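You operate a simulated robot arm through the tools that you are given. There is no shell and no other tool. Be economical: measure what you need, move in short steps, check, and stop when the job is done.

You are at the controls of a simulated two-armed robot. One attempt, no reset.

TASK
Hang up the two headsets from the counter's middle and lock the rail.
Fine: blue sleeve on the blue hook, white sleeve on the white hook; then bring the locking bar down and throw its lock.

The check looks at the end state, three seconds after you hand in, the way a careful person would. Anything else that was tipped, shoved, dropped, spilled or broken makes it a failure.

THE ROBOT
Two 7-joint arms with two-finger parallel grippers on one trunk, on a base that drives. Base frame: it is fixed to the floor where the robot stands at the start and does not move with it; the origin is under the middle of the robot, x ahead of it, y to its left, z up. Units: mm, rad, N and s.
The left shoulder is at the start at [50, 168, 1247], the right one opposite. With the tool pointing down near the work surface each hand reaches from about 100 to 620 mm from the robot's upright axis, wherever it stands, measured 20 degrees to its own side. Places, roughly: bar lock [700, -800, 1000]; headset (22x10x22 cm) [500, -100, 900]; headset (22x13x22 cm) [500, 100, 900]; hook [700, -400, 1100]; locking bar [700, -400, 1300]. Payload 1.57 kg a hand.
The TCP of each hand is the grasp point between the finger pads, 30 mm short of the fingertips. In the tool frame z runs along the fingers and y along their closing line. The gripper opens to 80 mm. The fingers are 17 mm wide and 12 mm thick; the gripper's body (40 by 82 mm) begins 80 mm behind the TCP.
Orientation is that of the tool frame in the base frame, as a unit quaternion [w, x, y, z]. With the fingers straight down and closing along the base's y, the tool's x points along the base's -x, its y along +y and its z along -z.

THE INTERFACE
- The arms move only by the tool move_arm. It takes "left_steps", "right_steps" or both (then of equal length, played together; a hand with none holds still); each is a list of rows, each an object of numbers (a shift or turn left out is 0, a gripper value left out holds the last): "claw": the gripper command, from -1 (shut) to 1 (fully open), values between in proportion; "dx", "dy", "dz": the shift along the tool's x, y, z in units of 30 mm (1.0 is 30 mm); "ax", "ay", "az": the turn, a rotation vector about the tool's x, y, z in units of 6 degrees (1.0 is 6 degrees). In form: [{"claw": .., "dx": .., "dy": .., "dz": .., "ax": .., "ay": .., "az": ..}, ...]. A call has 1 to 12 rows; each row shifts and turns the commanded pose from where the row before left it, along the tool's axes as they then stand. A call with a number of a shift or a turn outside -1 to 1 is refused whole. Rows are played at 5 a second. More than 50 mm and 0.15 rad between two rows, or a gripper value outside its range, and nothing of the call is played. A pose out of reach is approached as far as the arm can. The call stops where the force on the tool passes 50 N (or 10 N more than at its start, if that is more) or the arm is blocked; 0.2 s more then pass. The fingers move at their own pace (about 45 mm/s each) and stop on an object; they squeeze with about 36 N. The grip force told is the motor's: it shows also when the fingers shut on nothing. Time passes only in rows, and 0.2 s behind the last, so rows that do not move let the fingers close. The reply holds the time, the measured pose of the TCP, the force on the tool along the base axes, the opening and the grip force, in the units named above and with some noise, with the torque about the TCP (base axes, N m) and any sound that the robot's microphone picked up.
- Cameras (640 x 400 px; columns grow to the right, rows downward): "scene" is now at [121.8, -35.7, 1489.7]; the picture's right is [-0.42, -0.91, 0.00], its down [-0.32, 0.14, -0.94] and it looks along [0.85, -0.39, -0.35] (base axes); focal length 214 px, centre (320, 200). "left" rides on the left gripper at [72, 7, -122] in its tool frame; the picture's right is [-0.09, 1.00, 0.00], its down [-0.84, -0.08, -0.54] and it looks along [-0.54, -0.05, 0.84] (tool axes); focal length 238 px, centre (320, 200). "right" rides on the right gripper at [72, -7, -122] in its tool frame; the picture's right is [0.09, 1.00, 0.00], its down [-0.84, 0.08, -0.54] and it looks along [-0.54, 0.05, 0.84] (tool axes); focal length 238 px, centre (320, 200). There is no depth. A picture from a camera that has moved, and an enlarged one, comes with that camera's place and axes in the base frame and with its lens. The place of the scene camera against the robot may be out by one fixed shift of up to 12 mm in any direction.
- camera(camera): a new picture of that camera. The clock stands still meanwhile.
- lift_body(by): slides the trunk up (or, below 0, down) by that many mm; the arms and the scene camera ride with it, the base frame stays. It gives what a move gives, with no picture.
- steer(legs): drives the robot by 1 to 6 legs, each [ahead, left, turn to the left] in mm, mm and rad, along the robot's own axes; the way and the turn of a leg run together, so that a leg with both is an arc; at most 1500 mm and 3.142 rad a leg. The arms and the cameras ride along, it lands a little off, and it stops where it bumps. It gives what a move gives.
- pan_tilt(pan, tilt): turns the head with the scene camera to pan (to the left, within 1.396 rad either way) and tilt (down, from -0.506 to 1.204), counted from straight ahead of the robot. It gives what a move gives.
- zoom(camera, box): a new picture of the part [left, top, right, bottom] of that camera's present view, enlarged. The clock stands still meanwhile.
- close_job(): hands the job in; it is judged then, once.

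Work in short steps. Places have to be worked out from the pictures, the camera data and where the tool is seen: move nearer, look again, correct. Check each grasp and each placing, and mend what went wrong. You have 120 turns and 100 pictures in all, those below and enlarged ones among them. Open the grippers and draw the arms clear of the work before you hand the job in, unless the task says otherwise; then end with one line.

The tools are called after "Request:" by a JSON object that holds its "op" and its "data". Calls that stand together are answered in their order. move_arm: Moves the arms, as the interface text tells. Its arguments: {"type":"object","properties":{"left_steps":{"type":"array"},"right_steps":{"type":"array"}},"required":[]} The other tools are called the same way: lift_body (by) slides the trunk up or down; steer (legs) drives the base; pan_tilt (pan, tilt) turns the head that bears the scene camera; camera (camera) takes a picture; zoom (camera, box) takes an enlarged picture of a part of a camera's view; close_job () hands the job in.

At the start:

```text
time_s: 0.0
left_eef_pos: [280.7, -47.2, 1438.9]
left_ee_rot: [0.002, 0.0, 1.0, -0.002]
left_wrist_force: [-0.8, -0.6, -0.1]
left_ft_torque: [0.01, -0.04, 0.02]
left_opening: 80.0
left_gripper_force: 0.1
right_eef_pos: [285.9, -413.7, 1000.1]
right_ee_rot: [0.0, 0.0, 1.0, 0.0]
right_wrist_force: [-0.9, -0.8, -0.1]
right_ft_torque: [0.03, 0.01, -0.01]
right_opening: 80.1
right_gripper_force: 0.0
trunk travel left (down, up): [-416.0, 27.0]
robot x, y, heading: [1.5, -1.1, 0.0]
head pan, tilt: [-0.429, 0.354]
```

scene: 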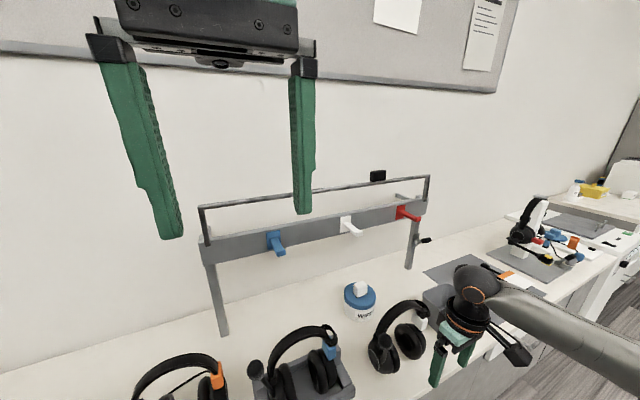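
right: 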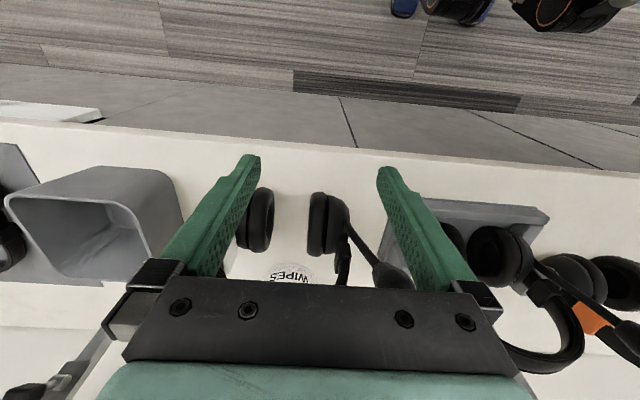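
left: 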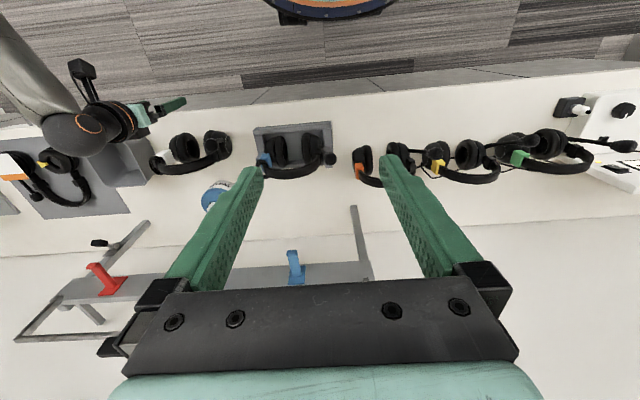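

The scene shows a rail with blue, white and red hooks and several headsets on the counter; I look closer at the rail and at the headsets.

Request:
{"op": "zoom", "data": {"camera": "scene", "box": [180, 160, 460, 335]}}

Request:
{"op": "zoom", "data": {"camera": "scene", "box": [120, 260, 460, 400]}}

Request:
{"op": "zoom", "data": {"camera": "left", "box": [120, 80, 440, 280]}}

```text
2.29 times, centred on (320, 248) of scene
camera zoom: at [121.8, -35.7, 1489.7], right [-0.42, -0.91, 0.0], down [-0.32, 0.14, -0.94], along [0.85, -0.39, -0.35], focal length 490 px, centre (320, 91)
```

zoom: 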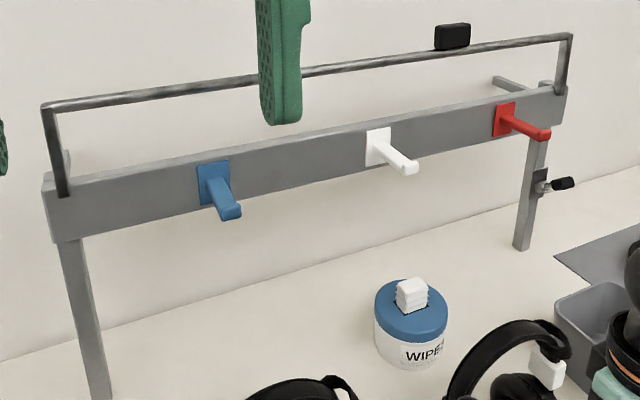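

```text
1.88 times, centred on (290, 330) of scene
camera zoom: at [121.8, -35.7, 1489.7], right [-0.42, -0.91, 0.0], down [-0.32, 0.14, -0.94], along [0.85, -0.39, -0.35], focal length 404 px, centre (376, -45)
```

zoom: 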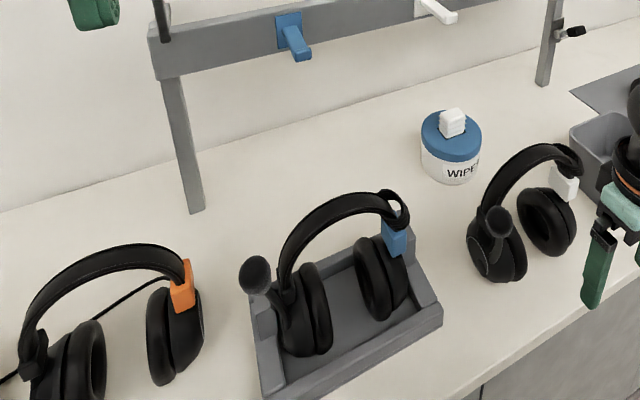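

```text
2.00 times, centred on (280, 180) of left
camera zoom: at [207.1, -40.8, 1560.2], right [0.09, 1.0, 0.0], down [0.84, -0.07, 0.54], along [0.54, -0.05, -0.84], focal length 477 px, centre (400, 240)
```

zoom: 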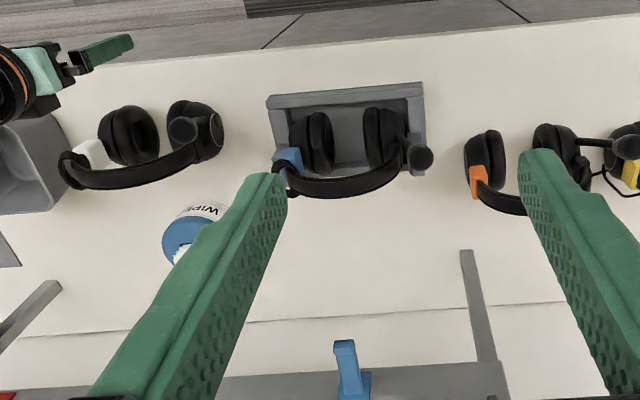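

Hooks come out near [608, -143/-400/-653, 1152], headset band tops near blue [471,-148,1018] and white [440,-418,1005]. The left hand blocks the view, so I move it left, then look at the whole rail.

Request:
{"op": "move_arm", "data": {"left_steps": [{"dy": 1}, {"dy": 1}, {"dy": 1}, {"dy": 1}, {"dy": 1}, {"dy": 1}, {"dy": 1}]}}

Request:
{"op": "zoom", "data": {"camera": "scene", "box": [340, 140, 480, 280]}}

Request:
{"op": "zoom", "data": {"camera": "scene", "box": [180, 160, 340, 260]}}

```text
time_s: 1.6
left_eef_pos: [279.8, 163.6, 1438.7]
left_ee_rot: [0.001, 0.0, 1.0, -0.002]
left_wrist_force: [-0.2, -0.1, 0.9]
left_ft_torque: [-0.01, 0.0, 0.01]
left_opening: 80.0
left_gripper_force: 0.2
right_eef_pos: [285.5, -414.3, 999.9]
right_ee_rot: [0.0, 0.0, 1.0, 0.0]
right_wrist_force: [-0.3, 0.6, -0.2]
right_ft_torque: [-0.02, 0.03, 0.0]
right_opening: 80.2
right_gripper_force: 0.0
trunk travel left (down, up): [-416.0, 27.0]
robot x, y, heading: [0.2, -0.6, 0.004]
head pan, tilt: [-0.429, 0.354]
```

```text
2.86 times, centred on (410, 210) of scene
camera zoom: at [121.3, -35.0, 1489.8], right [-0.42, -0.91, 0.0], down [-0.32, 0.14, -0.94], along [0.85, -0.39, -0.35], focal length 613 px, centre (63, 171)
```

zoom: 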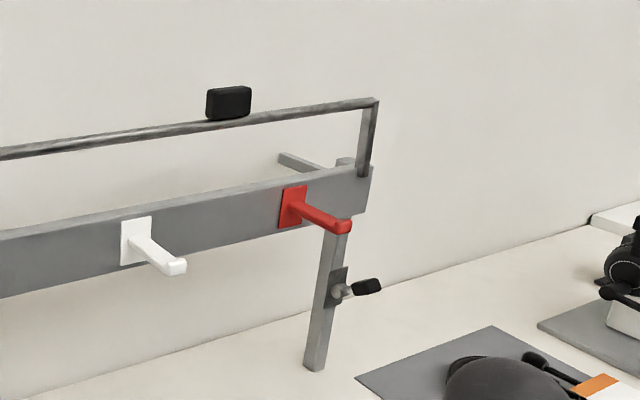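

```text
4.00 times, centred on (260, 210) of scene
camera zoom: at [121.3, -35.0, 1489.8], right [-0.42, -0.91, 0.0], down [-0.32, 0.14, -0.94], along [0.85, -0.39, -0.35], focal length 858 px, centre (560, 160)
```

zoom: 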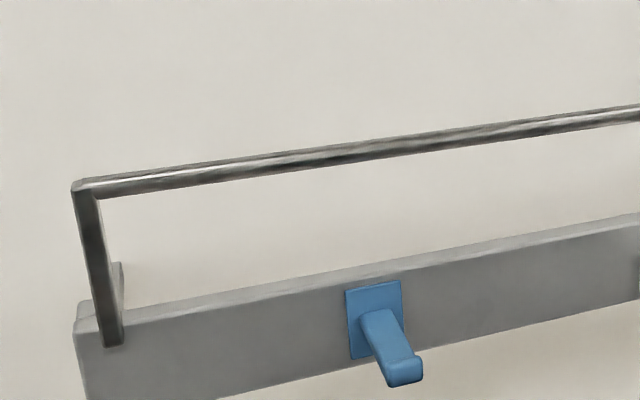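

The bar carries a black knob; the lock lever sits on the right post. I raise the right hand clear and then drive 280 mm to the right so that each arm faces its hook.

Request:
{"op": "move_arm", "data": {"right_steps": [{"dz": -1}, {"dz": -1}, {"dz": -1}, {"dz": -1}, {"dz": -1}, {"dz": -1}]}}

Request:
{"op": "steer", "data": {"legs": [[0, -275, 0]]}}

Request:
{"op": "pan_tilt", "data": {"pan": 0, "tilt": 0.6}}

Request:
{"op": "camera", "data": {"camera": "scene"}}

Request:
{"op": "camera", "data": {"camera": "right"}}

Request:
{"op": "camera", "data": {"camera": "left"}}

```text
time_s: 3.0
left_eef_pos: [281.0, 161.3, 1437.2]
left_ee_rot: [0.0, 0.0, 1.0, -0.001]
left_wrist_force: [-0.1, -0.5, -0.3]
left_ft_torque: [0.01, 0.01, 0.02]
left_opening: 79.9
left_gripper_force: 0.1
right_eef_pos: [287.4, -413.4, 1159.3]
right_ee_rot: [0.0, 0.001, 1.0, 0.001]
right_wrist_force: [0.2, -0.3, 0.3]
right_ft_torque: [0.0, 0.01, 0.01]
right_opening: 79.9
right_gripper_force: 0.1
right hand out of reach, approached as far as the arm can: row 6
trunk travel left (down, up): [-416.0, 27.0]
robot x, y, heading: [-0.2, 0.1, 0.002]
head pan, tilt: [-0.429, 0.354]
```

```text
time_s: 6.0
left_eef_pos: [279.7, -112.3, 1437.2]
left_ee_rot: [0.0, -0.003, 1.0, -0.002]
left_wrist_force: [0.4, -0.3, 0.2]
left_ft_torque: [0.03, 0.03, 0.03]
left_opening: 80.0
left_gripper_force: 0.0
right_eef_pos: [289.7, -687.2, 1159.3]
right_ee_rot: [0.0, -0.002, 1.0, 0.0]
right_wrist_force: [-0.4, -0.6, 0.1]
right_ft_torque: [-0.03, -0.03, 0.02]
right_opening: 79.8
right_gripper_force: 0.1
trunk travel left (down, up): [-416.0, 27.0]
robot x, y, heading: [0.8, -279.3, 0.004]
head pan, tilt: [-0.429, 0.354]
```

```text
time_s: 6.9
left_eef_pos: [279.7, -111.7, 1439.6]
left_ee_rot: [0.001, -0.003, 1.0, -0.001]
left_wrist_force: [0.9, -0.1, -0.2]
left_ft_torque: [-0.04, 0.03, 0.02]
left_opening: 80.0
left_gripper_force: 0.1
right_eef_pos: [289.9, -686.3, 1159.3]
right_ee_rot: [0.0, -0.003, 1.0, 0.0]
right_wrist_force: [0.0, 0.8, 0.2]
right_ft_torque: [0.0, 0.01, 0.02]
right_opening: 80.3
right_gripper_force: 0.0
trunk travel left (down, up): [-416.0, 27.0]
robot x, y, heading: [-0.9, -273.6, 0.006]
head pan, tilt: [0.0, 0.6]
```

```text
91 pictures are left
camera scene: at [126.1, -272.1, 1467.3], right [0.0, -1.0, 0.0], down [-0.56, 0.0, -0.83], along [0.83, 0.0, -0.56], focal length 214 px, centre (320, 200)
```

scene: 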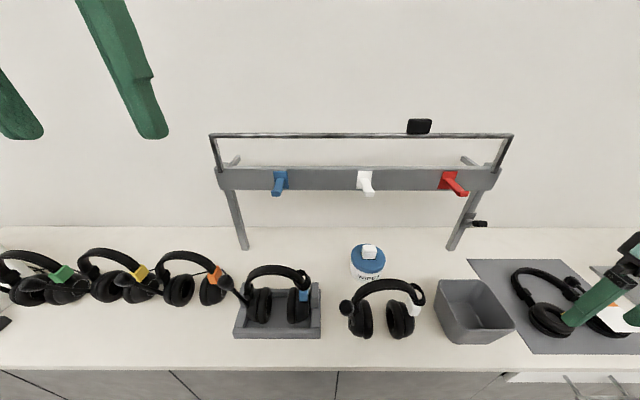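

```text
90 pictures are left
camera right: at [218.5, -693.3, 1281.5], right [-0.1, 1.0, 0.0], down [0.84, 0.08, 0.54], along [0.54, 0.05, -0.84], focal length 238 px, centre (320, 200)
```

right: 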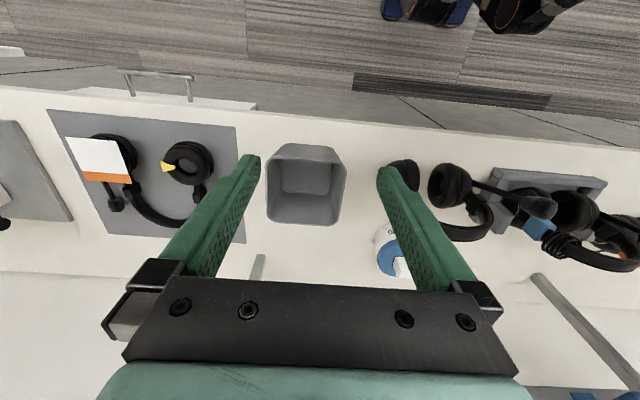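

```text
89 pictures are left
camera left: at [207.0, -105.0, 1560.0], right [0.09, 1.0, 0.0], down [0.84, -0.07, 0.54], along [0.54, -0.05, -0.84], focal length 238 px, centre (320, 200)
```

left: 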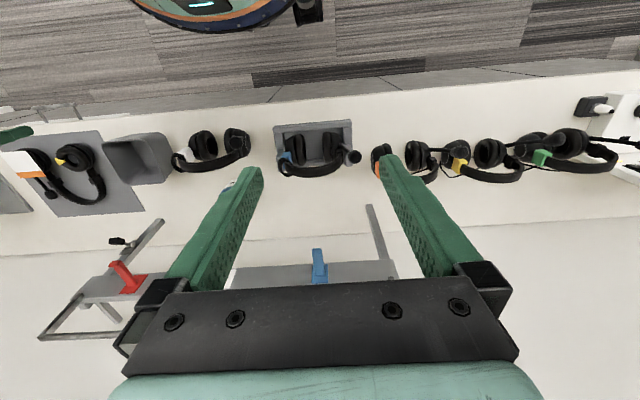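

The view is now square to the rail. I enlarge the two headsets and the hooks for accurate places.

Request:
{"op": "zoom", "data": {"camera": "scene", "box": [210, 240, 450, 350]}}

Request:
{"op": "zoom", "data": {"camera": "left", "box": [160, 100, 380, 220]}}

Request:
{"op": "zoom", "data": {"camera": "scene", "box": [200, 110, 530, 260]}}

```text
2.67 times, centred on (330, 295) of scene
camera zoom: at [126.1, -272.1, 1467.3], right [0.0, -1.0, 0.0], down [-0.56, 0.0, -0.83], along [0.83, 0.0, -0.56], focal length 572 px, centre (293, -53)
```

zoom: 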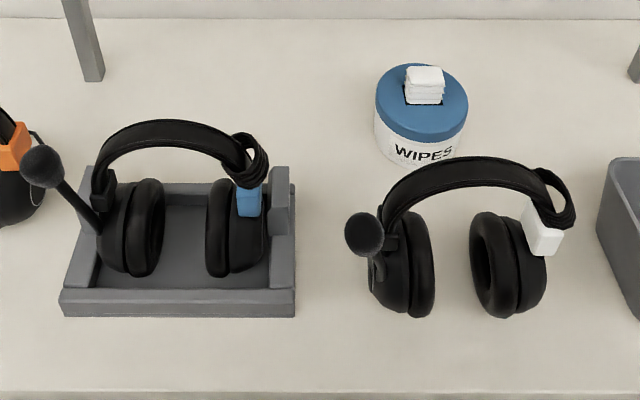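

```text
2.91 times, centred on (270, 160) of left
camera zoom: at [207.0, -105.0, 1560.0], right [0.09, 1.0, 0.0], down [0.84, -0.07, 0.54], along [0.54, -0.05, -0.84], focal length 693 px, centre (466, 316)
```

zoom: 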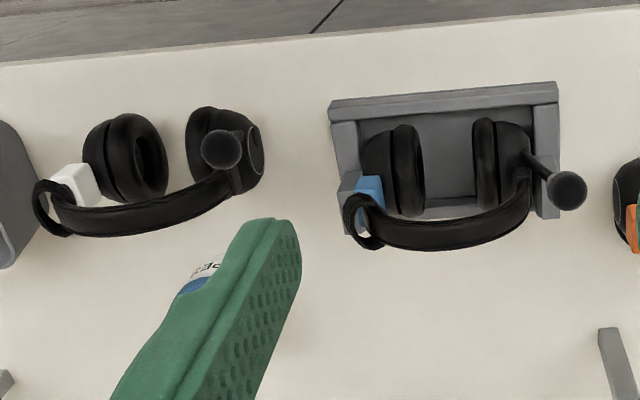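

```text
1.94 times, centred on (365, 185) of scene
camera zoom: at [126.1, -272.1, 1467.3], right [0.0, -1.0, 0.0], down [-0.56, 0.0, -0.83], along [0.83, 0.0, -0.56], focal length 416 px, centre (233, 229)
```

zoom: 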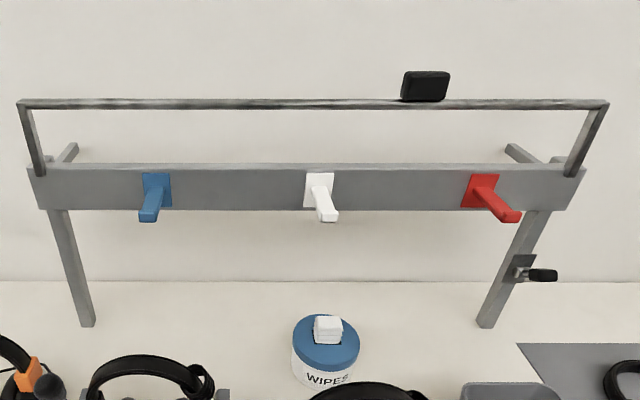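

Plan: grip each band with the tool horizontal (fingers closing vertically), about 32 mm to the left of the apex, so the hook passes free under the apex and the hand stays clear of bar and rail. I turn the left hand to point forward.

Request:
{"op": "move_arm", "data": {"left_steps": [{"ax": -0.77, "ay": -0.77, "az": 0.77}, {"ax": -0.77, "ay": -0.77, "az": 0.77}, {"ax": -0.77, "ay": -0.77, "az": 0.77}, {"ax": -0.77, "ay": -0.77, "az": 0.77}, {"ax": -0.77, "ay": -0.77, "az": 0.77}, {"ax": -0.77, "ay": -0.77, "az": 0.77}, {"ax": -0.77, "ay": -0.77, "az": 0.77}, {"ax": -0.77, "ay": -0.77, "az": 0.77}, {"ax": -0.77, "ay": -0.77, "az": 0.77}, {"ax": -0.77, "ay": -0.77, "az": 0.77}, {"ax": -0.77, "ay": -0.77, "az": 0.77}, {"ax": -0.77, "ay": -0.77, "az": 0.77}]}}

```text
time_s: 9.5
left_eef_pos: [296.1, -107.0, 1469.6]
left_ee_rot: [0.422, 0.37, 0.746, 0.357]
left_wrist_force: [-0.6, 0.0, -0.2]
left_ft_torque: [-0.01, -0.01, -0.01]
left_opening: 80.1
left_gripper_force: 0.0
right_eef_pos: [290.4, -687.0, 1159.8]
right_ee_rot: [0.0, -0.002, 1.0, 0.0]
right_wrist_force: [-0.2, 0.1, 0.0]
right_ft_torque: [-0.01, 0.0, 0.0]
right_opening: 80.0
right_gripper_force: 0.1
trunk travel left (down, up): [-416.0, 27.0]
robot x, y, heading: [0.5, -274.6, 0.004]
head pan, tilt: [0.0, 0.6]
stopped in row 12 (left hand): the arm was blocked; the commanded pose is now the measured one
```

The arm was blocked in the high pose with about 30° left to turn. I lower the hand 300 mm along base z first and then finish turning.

Request:
{"op": "move_arm", "data": {"left_steps": [{"dx": 0.406, "dy": -0.939, "dz": 0.43}, {"dx": 0.406, "dy": -0.939, "dz": 0.43}, {"dx": 0.406, "dy": -0.939, "dz": 0.43}, {"dx": 0.406, "dy": -0.939, "dz": 0.43}, {"dx": 0.406, "dy": -0.939, "dz": 0.43}, {"dx": 0.406, "dy": -0.939, "dz": 0.43}, {"dx": 0.406, "dy": -0.939, "dz": 0.43}, {"dx": 0.406, "dy": -0.939, "dz": 0.43}, {"dx": 0.406, "dy": -0.939, "dz": 0.43}]}}

Request:
{"op": "move_arm", "data": {"left_steps": [{"ax": -0.77, "ay": -0.77, "az": 0.77}, {"ax": -0.77, "ay": -0.77, "az": 0.77}, {"ax": -0.77, "ay": -0.77, "az": 0.77}]}}

Request:
{"op": "camera", "data": {"camera": "scene"}}

```text
time_s: 10.2
left_eef_pos: [309.3, -103.7, 1421.0]
left_ee_rot: [0.424, 0.31, 0.799, 0.293]
left_wrist_force: [0.2, -0.1, -0.7]
left_ft_torque: [0.0, -0.01, 0.0]
left_opening: 80.1
left_gripper_force: 0.0
right_eef_pos: [291.4, -688.0, 1159.0]
right_ee_rot: [0.0, -0.003, 1.0, 0.0]
right_wrist_force: [-0.1, -0.5, -0.5]
right_ft_torque: [0.04, -0.03, -0.04]
right_opening: 80.3
right_gripper_force: 0.1
trunk travel left (down, up): [-416.0, 27.0]
robot x, y, heading: [-0.3, -275.4, 0.006]
head pan, tilt: [0.0, 0.6]
stopped in row 3 (left hand): the arm was blocked; the commanded pose is now the measured one
```

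```text
time_s: 11.0
left_eef_pos: [309.5, -104.3, 1423.0]
left_ee_rot: [0.514, 0.386, 0.653, 0.401]
left_wrist_force: [0.5, 0.8, -0.4]
left_ft_torque: [-0.01, 0.02, 0.0]
left_opening: 79.9
left_gripper_force: 0.0
right_eef_pos: [289.5, -686.8, 1160.7]
right_ee_rot: [0.0, -0.002, 1.0, -0.001]
right_wrist_force: [-0.6, 0.2, -0.3]
right_ft_torque: [-0.02, -0.01, 0.0]
right_opening: 79.7
right_gripper_force: 0.1
trunk travel left (down, up): [-416.0, 27.0]
robot x, y, heading: [-1.0, -274.1, 0.005]
head pan, tilt: [0.0, 0.6]
```

```text
85 pictures are left
camera scene: at [85.0, -250.2, 1419.9], right [0.42, -0.91, 0.0], down [-0.86, -0.4, -0.31], along [0.28, 0.13, -0.95], focal length 214 px, centre (320, 200)
```

scene: 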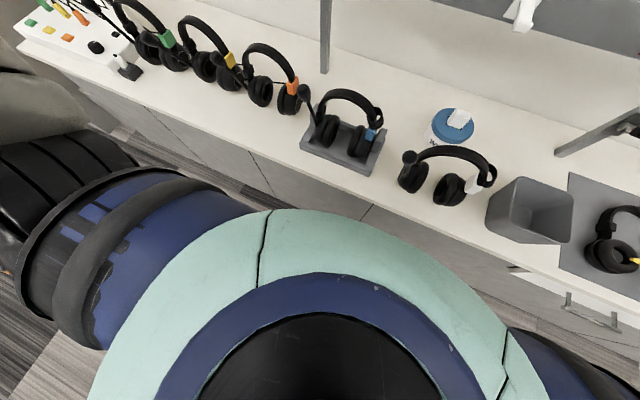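

The head camera has been pushed aside – the arm was probably touching the head. I move the left hand forward and left/outward away from the head, then reset the head.

Request:
{"op": "move_arm", "data": {"left_steps": [{"dz": 0.8, "dx": 0.5}, {"dz": 0.8, "dx": 0.5}, {"dz": 0.8, "dx": 0.5}, {"dz": 0.8, "dx": 0.5}]}}

Request:
{"op": "pan_tilt", "data": {"pan": 0, "tilt": 0.6}}

Request:
{"op": "camera", "data": {"camera": "scene"}}

```text
time_s: 12.0
left_eef_pos: [393.0, -42.1, 1388.5]
left_ee_rot: [0.516, 0.396, 0.641, 0.407]
left_wrist_force: [0.5, -0.3, -1.0]
left_ft_torque: [-0.01, 0.0, -0.01]
left_opening: 80.1
left_gripper_force: 0.1
left hand out of reach, approached as far as the arm can: row 2
right_eef_pos: [289.5, -687.0, 1160.3]
right_ee_rot: [0.0, -0.003, 1.0, 0.0]
right_wrist_force: [-0.8, 0.6, 0.1]
right_ft_torque: [-0.03, 0.0, -0.03]
right_opening: 79.7
right_gripper_force: 0.1
trunk travel left (down, up): [-416.0, 27.0]
robot x, y, heading: [-1.3, -274.5, 0.01]
head pan, tilt: [0.0, 0.6]
```

```text
time_s: 12.6
left_eef_pos: [392.9, -42.5, 1387.8]
left_ee_rot: [0.515, 0.396, 0.643, 0.406]
left_wrist_force: [-1.0, -0.5, -0.2]
left_ft_torque: [0.03, 0.04, -0.03]
left_opening: 79.9
left_gripper_force: 0.0
right_eef_pos: [290.7, -686.8, 1159.1]
right_ee_rot: [0.0, -0.002, 1.0, 0.001]
right_wrist_force: [-0.2, 0.2, 0.1]
right_ft_torque: [0.01, 0.01, 0.01]
right_opening: 80.0
right_gripper_force: 0.1
trunk travel left (down, up): [-416.0, 27.0]
robot x, y, heading: [1.8, -276.5, 0.005]
head pan, tilt: [0.0, 0.6]
```

```text
84 pictures are left
camera scene: at [126.2, -272.1, 1467.3], right [0.0, -1.0, 0.0], down [-0.57, 0.0, -0.82], along [0.82, 0.0, -0.57], focal length 214 px, centre (320, 200)
```

scene: 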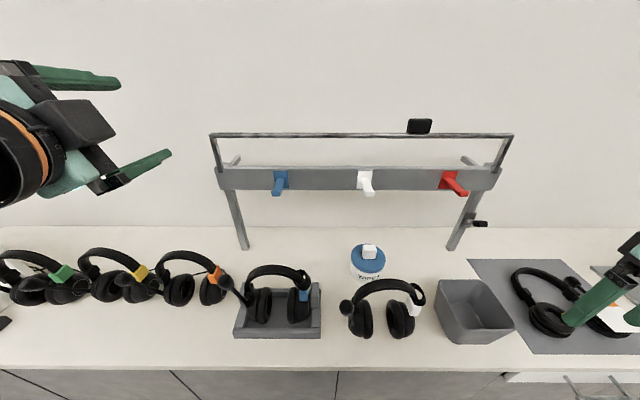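

Head is restored and nothing on the counter moved. I now lower the left hand about 270 mm in front of the work.

Request:
{"op": "move_arm", "data": {"left_steps": [{"dx": 0.341, "dy": -0.93, "dz": 0.14}, {"dx": 0.341, "dy": -0.93, "dz": 0.14}, {"dx": 0.341, "dy": -0.93, "dz": 0.14}, {"dx": 0.341, "dy": -0.93, "dz": 0.14}, {"dx": 0.341, "dy": -0.93, "dz": 0.14}, {"dx": 0.341, "dy": -0.93, "dz": 0.14}, {"dx": 0.341, "dy": -0.93, "dz": 0.14}, {"dx": 0.341, "dy": -0.93, "dz": 0.14}]}}

```text
time_s: 14.4
left_eef_pos: [468.5, -65.3, 1205.8]
left_ee_rot: [0.517, 0.394, 0.643, 0.405]
left_wrist_force: [-0.3, 0.8, -0.2]
left_ft_torque: [0.0, -0.05, -0.05]
left_opening: 80.1
left_gripper_force: 0.0
left hand out of reach, approached as far as the arm can: row 1, 2, 3, 4, 5, 6, 7
right_eef_pos: [289.6, -690.0, 1159.2]
right_ee_rot: [0.0, -0.002, 1.0, 0.0]
right_wrist_force: [-0.1, 0.0, -0.1]
right_ft_torque: [-0.02, -0.03, -0.03]
right_opening: 80.1
right_gripper_force: 0.1
trunk travel left (down, up): [-416.0, 27.0]
robot x, y, heading: [0.4, -274.7, 0.005]
head pan, tilt: [0.0, 0.6]
```

The left hand is close to the wanted orientation. I finish the turn (with 20° roll for the band's slope) and bring the hand to about [378, -115, 1086] ready in front of the blue headset.

Request:
{"op": "move_arm", "data": {"left_steps": [{"ax": -0.43, "ay": -0.74, "az": 0.075}, {"ax": -0.43, "ay": -0.74, "az": 0.075}, {"dz": -0.6, "dx": -0.04, "dy": -0.867}, {"dz": -0.6, "dx": -0.04, "dy": -0.867}, {"dz": -0.6, "dx": -0.04, "dy": -0.867}, {"dz": -0.6, "dx": -0.04, "dy": -0.867}, {"dz": -0.6, "dx": -0.04, "dy": -0.867}]}}

Request:
{"op": "camera", "data": {"camera": "left"}}

Request:
{"op": "camera", "data": {"camera": "scene"}}

```text
time_s: 16.0
left_eef_pos: [387.6, -179.7, 1119.5]
left_ee_rot: [0.575, 0.408, 0.58, 0.408]
left_wrist_force: [0.3, 0.0, -1.0]
left_ft_torque: [0.02, 0.02, 0.01]
left_opening: 80.1
left_gripper_force: 0.0
left hand out of reach, approached as far as the arm can: row 1, 2, 3, 4, 7
right_eef_pos: [289.2, -688.7, 1158.2]
right_ee_rot: [0.0, -0.002, 1.0, 0.0]
right_wrist_force: [0.2, -0.5, 0.2]
right_ft_torque: [0.02, 0.0, 0.0]
right_opening: 80.0
right_gripper_force: 0.1
trunk travel left (down, up): [-416.0, 27.0]
robot x, y, heading: [-1.5, -271.2, 0.006]
head pan, tilt: [0.0, 0.6]
```

```text
83 pictures are left
camera left: at [264.0, -110.1, 1102.7], right [0.0, 0.25, 0.97], down [-0.54, -0.82, 0.21], along [0.84, -0.52, 0.13], focal length 238 px, centre (320, 200)
```

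left: 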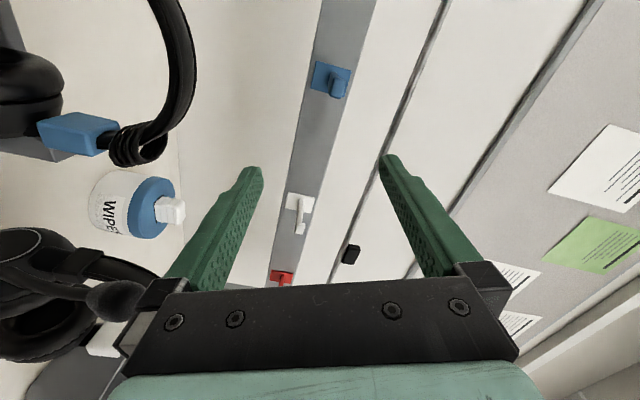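

```text
82 pictures are left
camera scene: at [125.4, -273.6, 1467.4], right [0.0, -1.0, 0.0], down [-0.56, 0.0, -0.83], along [0.83, 0.0, -0.56], focal length 214 px, centre (320, 200)
```

scene: 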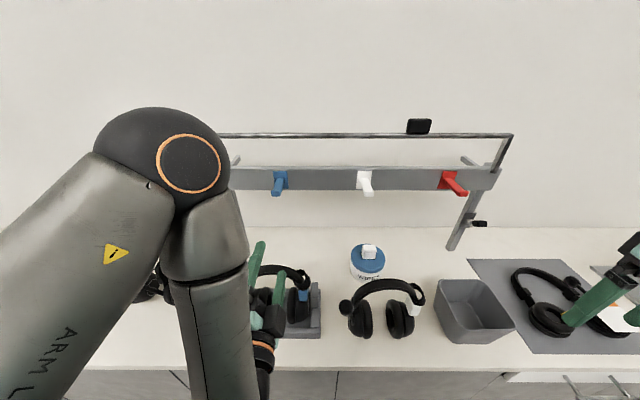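

The hand is too near the shoulder for this pose (it reports out of reach). I drive the robot back 150 mm, which gives the arm more room.

Request:
{"op": "steer", "data": {"legs": [[-150, 0, 0]]}}

Request:
{"op": "move_arm", "data": {"left_steps": [{"dz": 0.9, "dx": 0.8}, {"dz": 0.9, "dx": 0.8}, {"dz": 0.9, "dx": 0.8}]}}

Request:
{"op": "camera", "data": {"camera": "left"}}

Request:
{"op": "camera", "data": {"camera": "scene"}}

```text
time_s: 17.4
left_eef_pos: [238.1, -180.4, 1121.3]
left_ee_rot: [0.576, 0.408, 0.579, 0.408]
left_wrist_force: [0.5, 0.0, 1.0]
left_ft_torque: [-0.02, 0.01, -0.01]
left_opening: 80.0
left_gripper_force: 0.1
right_eef_pos: [136.6, -690.0, 1158.5]
right_ee_rot: [0.001, -0.002, 1.0, 0.0]
right_wrist_force: [-0.4, 0.6, 0.0]
right_ft_torque: [0.02, -0.02, -0.01]
right_opening: 79.9
right_gripper_force: 0.0
trunk travel left (down, up): [-416.0, 27.0]
robot x, y, heading: [-152.7, -278.1, 0.003]
head pan, tilt: [0.0, 0.6]
```

```text
time_s: 18.2
left_eef_pos: [310.3, -169.5, 1131.9]
left_ee_rot: [0.575, 0.406, 0.581, 0.408]
left_wrist_force: [0.4, 0.1, 0.5]
left_ft_torque: [0.0, 0.0, 0.0]
left_opening: 80.0
left_gripper_force: 0.0
left hand out of reach, approached as far as the arm can: row 1, 2, 3
right_eef_pos: [138.6, -687.1, 1160.8]
right_ee_rot: [0.001, -0.001, 1.0, 0.0]
right_wrist_force: [-0.4, 0.7, -0.1]
right_ft_torque: [-0.02, 0.0, 0.02]
right_opening: 80.2
right_gripper_force: 0.0
trunk travel left (down, up): [-416.0, 27.0]
robot x, y, heading: [-149.4, -277.7, 0.004]
head pan, tilt: [0.0, 0.6]
```

```text
81 pictures are left
camera left: at [187.3, -100.3, 1114.5], right [0.01, 0.25, 0.97], down [-0.54, -0.82, 0.21], along [0.84, -0.52, 0.13], focal length 238 px, centre (320, 200)
```

left: 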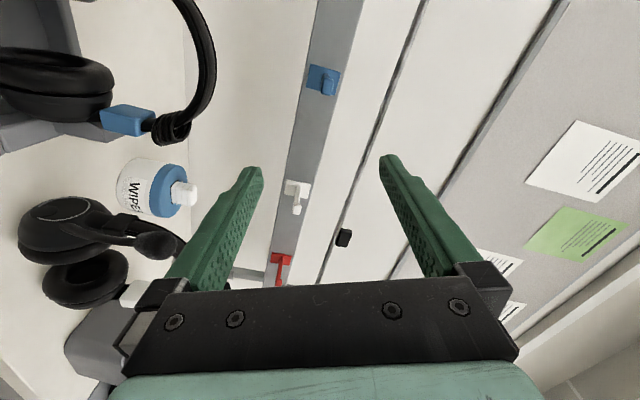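

```text
80 pictures are left
camera scene: at [-23.9, -271.8, 1467.2], right [0.0, -1.0, 0.0], down [-0.57, 0.0, -0.82], along [0.82, 0.0, -0.57], focal length 214 px, centre (320, 200)
```

scene: 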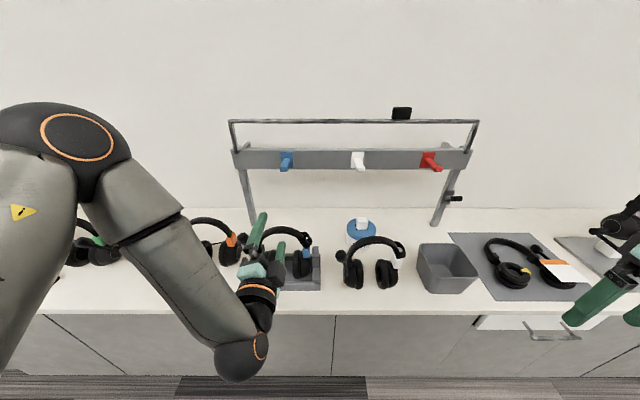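

The hand moved ahead but lagged sideways; I extend further forward (still above the headset) to see whether it becomes reachable.

Request:
{"op": "move_arm", "data": {"left_steps": [{"dz": 0.8}, {"dz": 0.8}, {"dz": 0.8}]}}

```text
time_s: 19.0
left_eef_pos: [380.2, -189.7, 1139.8]
left_ee_rot: [0.574, 0.408, 0.581, 0.408]
left_wrist_force: [-0.2, -0.2, 0.2]
left_ft_torque: [0.02, 0.04, 0.02]
left_opening: 79.7
left_gripper_force: 0.1
left hand out of reach, approached as far as the arm can: row 1, 2, 3
right_eef_pos: [139.8, -689.4, 1159.1]
right_ee_rot: [0.0, -0.002, 1.0, 0.0]
right_wrist_force: [-0.3, 0.1, 0.4]
right_ft_torque: [0.04, -0.02, 0.02]
right_opening: 80.1
right_gripper_force: 0.1
trunk travel left (down, up): [-416.0, 27.0]
robot x, y, heading: [-150.6, -275.4, 0.005]
head pan, tilt: [0.0, 0.6]
```

The arm sits at a joint limit in this roll. I roll the hand the other way (toward camera below) to test whether the limit goes away.

Request:
{"op": "move_arm", "data": {"left_steps": [{"az": -1}, {"az": -1}, {"az": -1}, {"az": -1}, {"az": -1}, {"az": -1}, {"az": -1}, {"az": -1}, {"az": -1}, {"az": -1}, {"az": -1}, {"az": -1}]}}

```text
time_s: 21.6
left_eef_pos: [376.9, -189.4, 1140.9]
left_ee_rot: [0.705, -0.012, 0.709, -0.01]
left_wrist_force: [-0.5, 0.1, 0.5]
left_ft_torque: [0.0, 0.0, 0.0]
left_opening: 79.9
left_gripper_force: 0.1
right_eef_pos: [137.9, -688.9, 1159.4]
right_ee_rot: [0.0, -0.002, 1.0, 0.001]
right_wrist_force: [-0.1, 0.0, -0.3]
right_ft_torque: [-0.01, -0.03, 0.01]
right_opening: 80.0
right_gripper_force: 0.0
trunk travel left (down, up): [-416.0, 27.0]
robot x, y, heading: [-149.8, -274.8, 0.002]
head pan, tilt: [0.0, 0.6]
```

No limit here. I keep rolling the same way to see whether camera-right is reachable.

Request:
{"op": "move_arm", "data": {"left_steps": [{"az": -1}, {"az": -1}, {"az": -1}, {"az": -1}, {"az": -1}, {"az": -1}, {"az": -1}, {"az": -1}, {"az": -1}, {"az": -1}, {"az": -1}, {"az": -1}]}}

Request:
{"op": "move_arm", "data": {"left_steps": [{"dx": -0.8}, {"dx": -0.8}, {"dx": -0.8}]}}

Request:
{"op": "camera", "data": {"camera": "left"}}

```text
time_s: 24.2
left_eef_pos: [378.6, -189.5, 1140.2]
left_ee_rot: [0.565, -0.427, 0.566, -0.422]
left_wrist_force: [-0.2, -0.4, 0.0]
left_ft_torque: [-0.01, 0.01, 0.0]
left_opening: 80.0
left_gripper_force: 0.1
right_eef_pos: [139.3, -688.6, 1160.6]
right_ee_rot: [-0.001, -0.001, 1.0, 0.0]
right_wrist_force: [0.5, 0.3, 1.2]
right_ft_torque: [0.0, 0.02, 0.0]
right_opening: 80.1
right_gripper_force: 0.0
trunk travel left (down, up): [-416.0, 27.0]
robot x, y, heading: [-147.9, -273.1, 0.005]
head pan, tilt: [0.0, 0.6]
```

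```text
time_s: 25.0
left_eef_pos: [365.3, -163.8, 1184.5]
left_ee_rot: [0.566, -0.426, 0.567, -0.42]
left_wrist_force: [0.4, 0.0, 0.1]
left_ft_torque: [0.02, -0.03, 0.0]
left_opening: 80.0
left_gripper_force: 0.0
left hand out of reach, approached as far as the arm can: row 1, 2, 3
right_eef_pos: [138.0, -687.4, 1160.2]
right_ee_rot: [0.0, -0.001, 1.0, -0.001]
right_wrist_force: [-0.8, 0.2, -0.2]
right_ft_torque: [0.03, -0.01, -0.01]
right_opening: 80.2
right_gripper_force: 0.1
trunk travel left (down, up): [-416.0, 27.0]
robot x, y, heading: [-150.2, -277.9, 0.004]
head pan, tilt: [0.0, 0.6]
```

```text
79 pictures are left
camera left: at [242.8, -230.2, 1158.2], right [-0.01, 0.37, -0.93], down [-0.54, 0.78, 0.31], along [0.84, 0.51, 0.19], focal length 238 px, centre (320, 200)
```

left: 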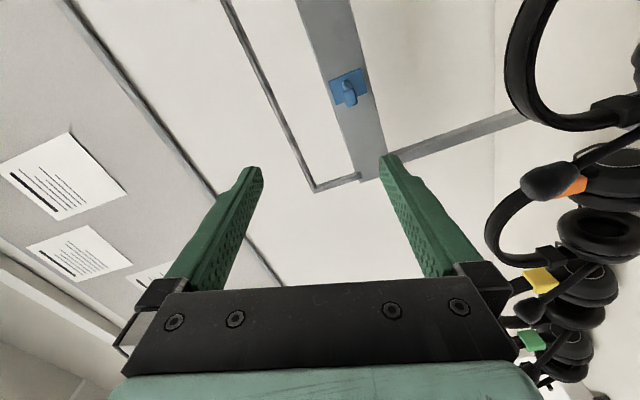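

Moving toward the shoulder line is what fails, so the arm is simply folded too far. I back the robot off another 150 mm, then extend the hand forward.

Request:
{"op": "steer", "data": {"legs": [[-150, 0, 0]]}}

Request:
{"op": "move_arm", "data": {"left_steps": [{"dz": 1}, {"dz": 1}, {"dz": 1}, {"dz": 1}, {"dz": 1}]}}

```text
time_s: 26.4
left_eef_pos: [217.3, -164.0, 1184.0]
left_ee_rot: [0.566, -0.426, 0.567, -0.421]
left_wrist_force: [0.0, -0.1, 0.0]
left_ft_torque: [0.0, 0.0, 0.02]
left_opening: 79.9
left_gripper_force: 0.0
right_eef_pos: [-10.2, -688.6, 1160.5]
right_ee_rot: [0.0, -0.001, 1.0, 0.0]
right_wrist_force: [-0.4, -0.3, 0.5]
right_ft_torque: [0.04, -0.04, 0.02]
right_opening: 79.9
right_gripper_force: 0.2
trunk travel left (down, up): [-416.0, 27.0]
robot x, y, heading: [-300.4, -274.8, -0.001]
head pan, tilt: [0.0, 0.6]
```

```text
time_s: 27.6
left_eef_pos: [364.1, -185.0, 1193.5]
left_ee_rot: [0.566, -0.429, 0.568, -0.417]
left_wrist_force: [0.4, -0.6, 0.8]
left_ft_torque: [-0.01, 0.0, 0.05]
left_opening: 80.0
left_gripper_force: 0.1
left hand out of reach, approached as far as the arm can: row 1, 2, 3, 4
right_eef_pos: [-10.3, -690.5, 1158.7]
right_ee_rot: [0.0, -0.001, 1.0, 0.0]
right_wrist_force: [0.0, 0.4, 1.1]
right_ft_torque: [0.01, 0.04, -0.01]
right_opening: 79.9
right_gripper_force: 0.0
trunk travel left (down, up): [-416.0, 27.0]
robot x, y, heading: [-300.8, -280.6, 0.001]
head pan, tilt: [0.0, 0.6]
```

Now the arm is more extended. I test moving sideways to the left by 60 mm.

Request:
{"op": "move_arm", "data": {"left_steps": [{"dx": -0.64, "dy": 0.19}, {"dx": -0.64, "dy": 0.19}, {"dx": -0.64, "dy": 0.19}, {"dz": 0.5}]}}

Request:
{"op": "camera", "data": {"camera": "scene"}}

```text
time_s: 28.6
left_eef_pos: [375.3, -164.6, 1224.6]
left_ee_rot: [0.565, -0.428, 0.568, -0.418]
left_wrist_force: [0.3, 1.2, 0.5]
left_ft_torque: [0.03, -0.01, -0.01]
left_opening: 80.1
left_gripper_force: 0.1
left hand out of reach, approached as far as the arm can: row 1, 2, 3
right_eef_pos: [-9.6, -689.0, 1159.7]
right_ee_rot: [-0.001, -0.001, 1.0, -0.001]
right_wrist_force: [1.1, -0.3, 0.9]
right_ft_torque: [0.03, 0.02, -0.01]
right_opening: 80.3
right_gripper_force: 0.1
trunk travel left (down, up): [-416.0, 27.0]
robot x, y, heading: [-301.5, -274.9, 0.002]
head pan, tilt: [0.0, 0.6]
```

```text
78 pictures are left
camera scene: at [-172.7, -273.4, 1467.2], right [0.0, -1.0, 0.0], down [-0.57, 0.0, -0.82], along [0.82, 0.0, -0.57], focal length 214 px, centre (320, 200)
```

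scene: 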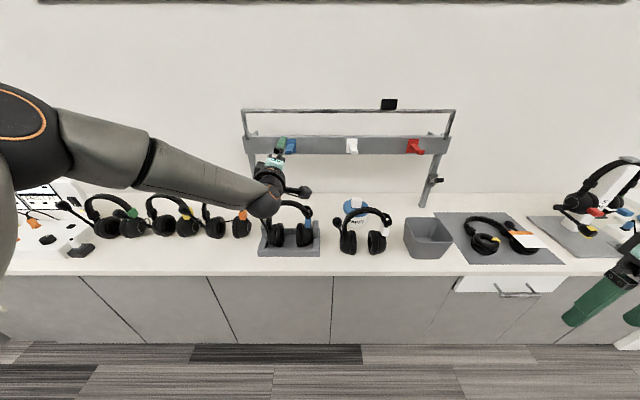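

The elbow juts out to the left at shoulder height and the wrist is at its bend limit; the errors always push the hand up. I retract a little and lower the trunk 250 mm so the hand works above the shoulder.

Request:
{"op": "move_arm", "data": {"left_steps": [{"dz": -1}, {"dz": -1}, {"dz": -1}]}}

Request:
{"op": "lift_body", "data": {"by": -200}}

Request:
{"op": "camera", "data": {"camera": "scene"}}

```text
time_s: 29.4
left_eef_pos: [284.8, -164.0, 1224.4]
left_ee_rot: [0.565, -0.426, 0.567, -0.422]
left_wrist_force: [0.3, -0.1, 0.2]
left_ft_torque: [-0.02, 0.0, 0.01]
left_opening: 79.9
left_gripper_force: 0.0
right_eef_pos: [-11.2, -688.4, 1160.6]
right_ee_rot: [0.0, -0.001, 1.0, 0.0]
right_wrist_force: [0.4, 0.5, 0.6]
right_ft_torque: [-0.01, 0.0, -0.01]
right_opening: 80.0
right_gripper_force: 0.1
trunk travel left (down, up): [-416.0, 27.0]
robot x, y, heading: [-300.0, -278.8, 0.003]
head pan, tilt: [0.0, 0.6]
```

```text
time_s: 31.6
left_eef_pos: [285.1, -165.3, 1024.4]
left_ee_rot: [0.566, -0.426, 0.567, -0.42]
left_wrist_force: [0.2, -0.9, 0.3]
left_ft_torque: [-0.04, 0.03, -0.01]
left_opening: 80.2
left_gripper_force: 0.0
right_eef_pos: [-9.9, -688.7, 959.1]
right_ee_rot: [0.0, -0.001, 1.0, 0.0]
right_wrist_force: [-0.1, -0.4, 0.2]
right_ft_torque: [0.0, 0.01, 0.0]
right_opening: 79.8
right_gripper_force: 0.0
trunk travel left (down, up): [-216.0, 227.0]
robot x, y, heading: [-300.2, -279.9, 0.001]
head pan, tilt: [0.0, 0.6]
```

```text
77 pictures are left
camera scene: at [-173.2, -273.2, 1267.3], right [0.0, -1.0, 0.0], down [-0.56, 0.0, -0.83], along [0.83, 0.0, -0.56], focal length 214 px, centre (320, 200)
```

scene: 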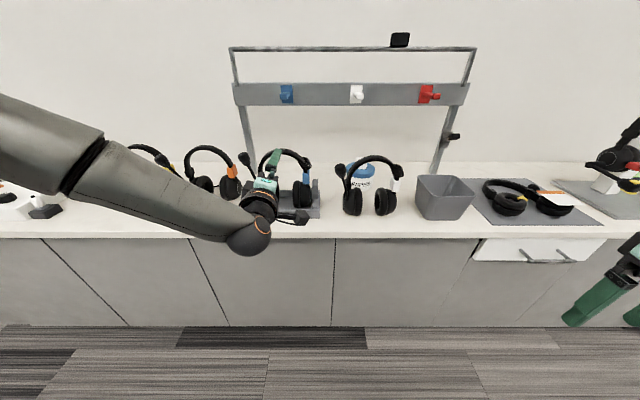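

The hand now stands at band height with a reachable arm shape, so I can use base and trunk as the positioner. I look through the left camera to measure the blue band against the fingers.

Request:
{"op": "camera", "data": {"camera": "left"}}

Request:
{"op": "zoom", "data": {"camera": "scene", "box": [220, 130, 420, 255]}}

```text
76 pictures are left
camera left: at [162.6, -231.7, 998.2], right [-0.01, 0.37, -0.93], down [-0.54, 0.78, 0.31], along [0.84, 0.51, 0.19], focal length 238 px, centre (320, 200)
```

left: 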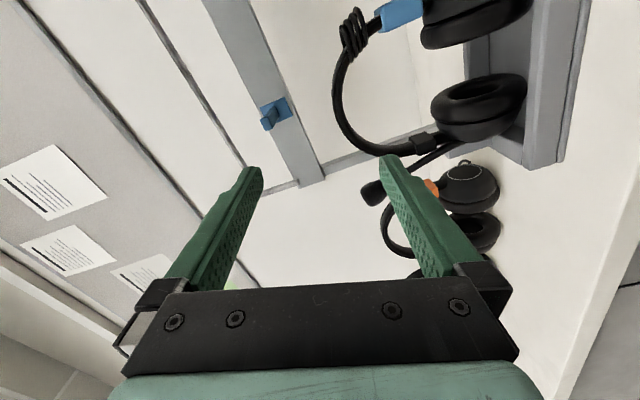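

```text
3.20 times, centred on (320, 192) of scene
camera zoom: at [-173.2, -273.2, 1267.3], right [0.0, -1.0, 0.0], down [-0.56, 0.0, -0.83], along [0.83, 0.0, -0.56], focal length 686 px, centre (320, 224)
```

zoom: 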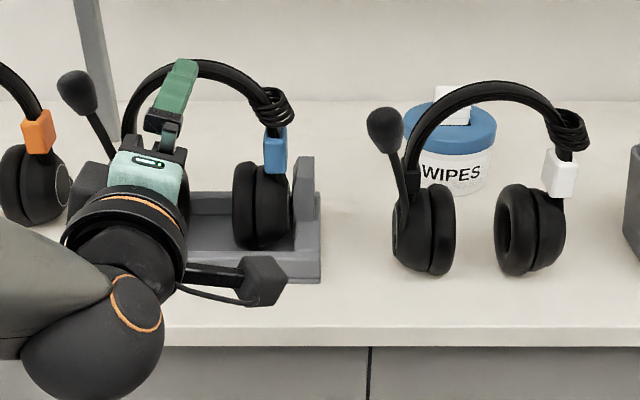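

Triangulating the wrist views puts the blue band's top near [480, -152, 1000] and the blue hook tip near [628, -150, 1134]. I'll grip about 30 mm right of the apex: lower 32 mm, drive 110 ahead and 15 right, then look.

Request:
{"op": "lift_body", "data": {"by": -32}}

Request:
{"op": "steer", "data": {"legs": [[110, -15, 0]]}}

Request:
{"op": "camera", "data": {"camera": "left"}}

Request:
{"op": "camera", "data": {"camera": "scene"}}

```text
time_s: 32.3
left_eef_pos: [285.9, -163.7, 992.6]
left_ee_rot: [0.565, -0.427, 0.567, -0.421]
left_wrist_force: [-0.2, 0.5, -1.2]
left_ft_torque: [0.04, 0.03, -0.02]
left_opening: 80.1
left_gripper_force: 0.0
right_eef_pos: [-11.5, -688.9, 927.3]
right_ee_rot: [0.0, -0.001, 1.0, -0.001]
right_wrist_force: [-0.1, 0.2, -0.2]
right_ft_torque: [0.0, -0.03, -0.01]
right_opening: 80.0
right_gripper_force: 0.1
trunk travel left (down, up): [-184.0, 259.0]
robot x, y, heading: [-299.5, -276.8, 0.002]
head pan, tilt: [0.0, 0.6]
```

```text
time_s: 33.5
left_eef_pos: [396.3, -178.2, 993.1]
left_ee_rot: [0.565, -0.427, 0.566, -0.421]
left_wrist_force: [0.0, 0.4, 0.0]
left_ft_torque: [0.0, 0.03, -0.01]
left_opening: 79.9
left_gripper_force: 0.1
right_eef_pos: [100.9, -702.8, 927.3]
right_ee_rot: [0.0, -0.002, 1.0, -0.001]
right_wrist_force: [0.4, -0.6, -0.4]
right_ft_torque: [-0.04, 0.03, -0.02]
right_opening: 79.9
right_gripper_force: 0.1
trunk travel left (down, up): [-184.0, 259.0]
robot x, y, heading: [-191.0, -293.2, 0.003]
head pan, tilt: [0.0, 0.6]
```

```text
74 pictures are left
camera left: at [273.1, -245.5, 966.0], right [-0.01, 0.37, -0.93], down [-0.55, 0.78, 0.31], along [0.84, 0.51, 0.19], focal length 238 px, centre (320, 200)
```

left: 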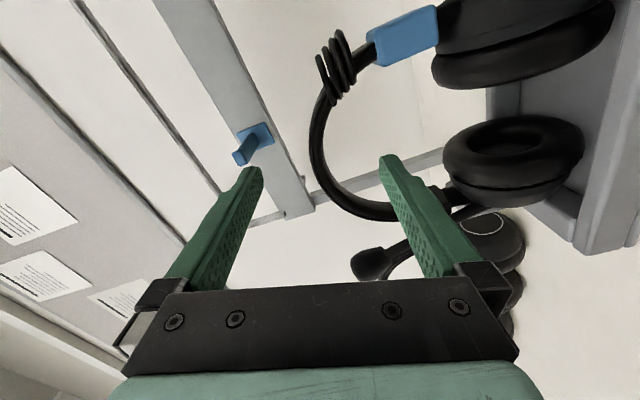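

```text
73 pictures are left
camera scene: at [-62.6, -287.8, 1235.2], right [0.0, -1.0, 0.0], down [-0.57, 0.0, -0.82], along [0.82, 0.0, -0.57], focal length 214 px, centre (320, 200)
```

scene: 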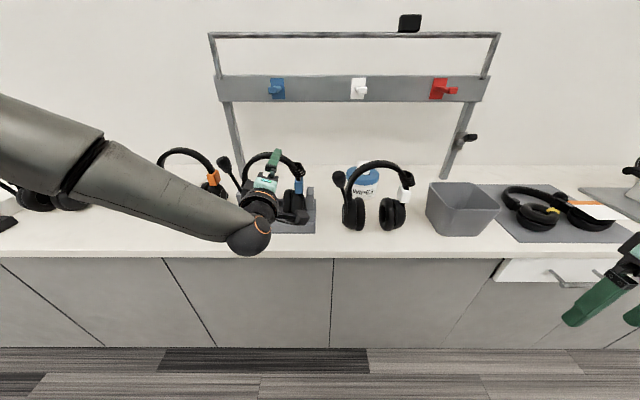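

The band's outer edge at y≈-182 comes out at z≈996, so the TCP height is right. I drive the remaining 80 mm ahead and look.

Request:
{"op": "steer", "data": {"legs": [[80, -2, 0]]}}

Request:
{"op": "camera", "data": {"camera": "left"}}

Request:
{"op": "zoom", "data": {"camera": "scene", "box": [200, 100, 420, 250]}}

```text
time_s: 34.6
left_eef_pos: [476.9, -179.0, 992.0]
left_ee_rot: [0.566, -0.427, 0.567, -0.42]
left_wrist_force: [-0.5, 0.6, -0.4]
left_ft_torque: [-0.02, -0.02, 0.03]
left_opening: 80.1
left_gripper_force: 0.1
right_eef_pos: [182.1, -704.5, 929.2]
right_ee_rot: [0.0, -0.002, 1.0, -0.001]
right_wrist_force: [0.3, -0.1, -0.1]
right_ft_torque: [-0.02, 0.02, 0.0]
right_opening: 79.9
right_gripper_force: 0.2
trunk travel left (down, up): [-184.0, 259.0]
robot x, y, heading: [-110.2, -292.3, 0.005]
head pan, tilt: [0.0, 0.6]
```

```text
72 pictures are left
camera left: at [353.6, -246.8, 966.0], right [-0.01, 0.37, -0.93], down [-0.55, 0.78, 0.31], along [0.84, 0.51, 0.19], focal length 238 px, centre (320, 200)
```

left: 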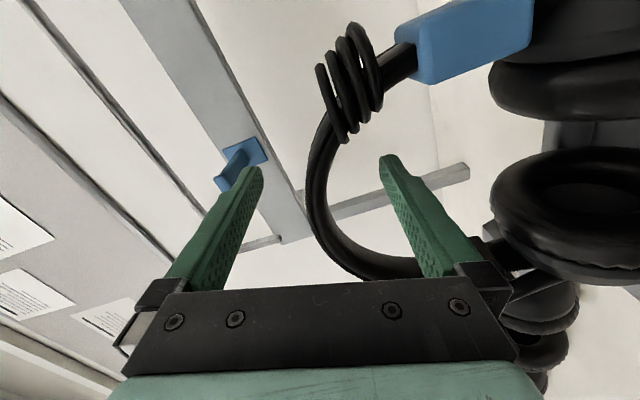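

```text
2.67 times, centred on (310, 175) of scene
camera zoom: at [18.0, -289.4, 1235.2], right [0.0, -1.0, 0.0], down [-0.57, 0.0, -0.82], along [0.82, 0.0, -0.57], focal length 572 px, centre (347, 267)
```

zoom: 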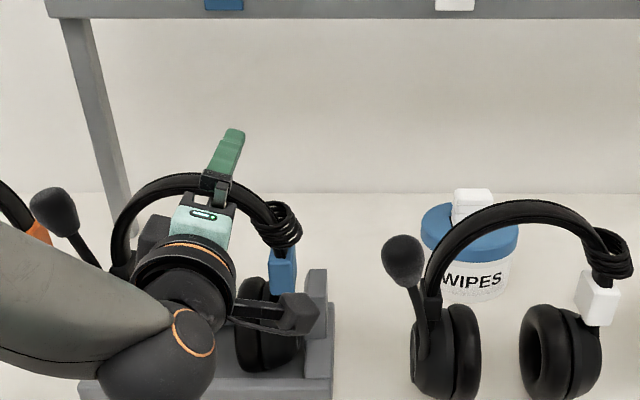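

The band passes right through the grasp point between the fingers. I close the left gripper.

Request:
{"op": "move_arm", "data": {"left_steps": [{"claw": -1}, {"claw": -1}, {"claw": -1}, {"claw": -1}, {"claw": -1}, {"claw": -1}]}}

Request:
{"op": "camera", "data": {"camera": "left"}}

```text
time_s: 36.0
left_eef_pos: [476.2, -178.8, 990.8]
left_ee_rot: [0.566, -0.426, 0.567, -0.42]
left_wrist_force: [0.2, -0.3, -0.4]
left_ft_torque: [-0.04, 0.03, 0.02]
left_opening: 22.3
left_gripper_force: 34.8
right_eef_pos: [181.0, -704.6, 928.0]
right_ee_rot: [0.0, -0.003, 1.0, 0.0]
right_wrist_force: [-0.3, -0.2, -1.3]
right_ft_torque: [0.02, 0.03, 0.0]
right_opening: 80.0
right_gripper_force: 0.1
trunk travel left (down, up): [-184.0, 259.0]
robot x, y, heading: [-108.0, -295.1, 0.005]
head pan, tilt: [0.0, 0.6]
```

```text
70 pictures are left
camera left: at [353.5, -246.8, 965.9], right [-0.01, 0.37, -0.93], down [-0.55, 0.78, 0.31], along [0.84, 0.51, 0.19], focal length 238 px, centre (320, 200)
```

left: 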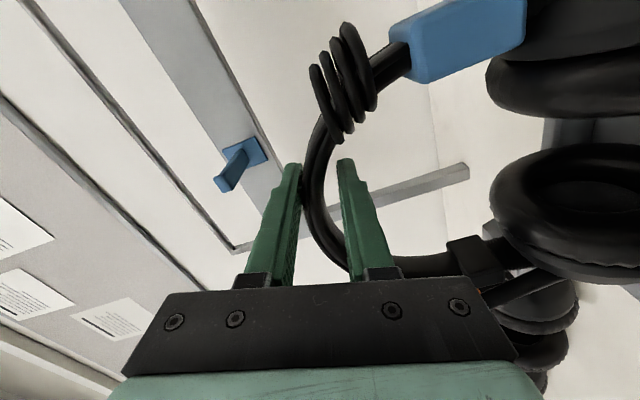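

Gripped (22 mm opening, 35 N). I lift 60 mm with the trunk and check the hold.

Request:
{"op": "lift_body", "data": {"by": 60}}

Request:
{"op": "zoom", "data": {"camera": "scene", "box": [180, 50, 440, 250]}}

Request:
{"op": "camera", "data": {"camera": "left"}}

```text
time_s: 37.0
left_eef_pos: [476.5, -178.7, 1051.7]
left_ee_rot: [0.566, -0.427, 0.567, -0.42]
left_wrist_force: [0.4, -0.5, -1.8]
left_ft_torque: [-0.11, 0.02, -0.02]
left_opening: 22.5
left_gripper_force: 35.1
right_eef_pos: [181.4, -705.5, 987.4]
right_ee_rot: [0.0, -0.003, 1.0, 0.0]
right_wrist_force: [0.0, -1.2, -0.2]
right_ft_torque: [-0.02, 0.01, 0.0]
right_opening: 80.0
right_gripper_force: 0.0
trunk travel left (down, up): [-244.0, 199.0]
robot x, y, heading: [-109.3, -296.1, 0.004]
head pan, tilt: [0.0, 0.6]
```

```text
2.00 times, centred on (310, 150) of scene
camera zoom: at [18.0, -289.3, 1295.2], right [0.0, -1.0, 0.0], down [-0.57, 0.0, -0.82], along [0.82, 0.0, -0.57], focal length 429 px, centre (340, 300)
```

zoom: 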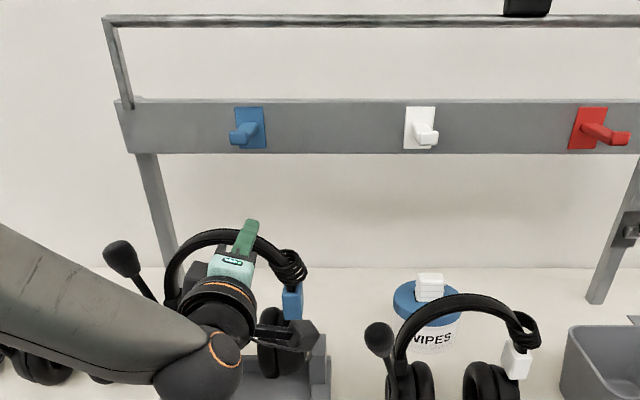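

```text
68 pictures are left
camera left: at [353.6, -246.8, 1026.0], right [-0.01, 0.37, -0.93], down [-0.55, 0.78, 0.31], along [0.84, 0.51, 0.19], focal length 238 px, centre (320, 200)
```

left: 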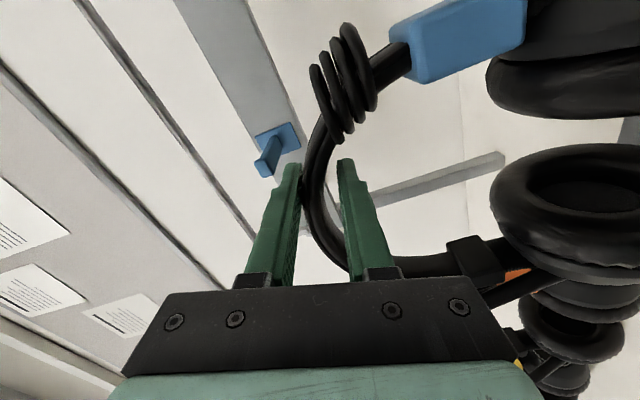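

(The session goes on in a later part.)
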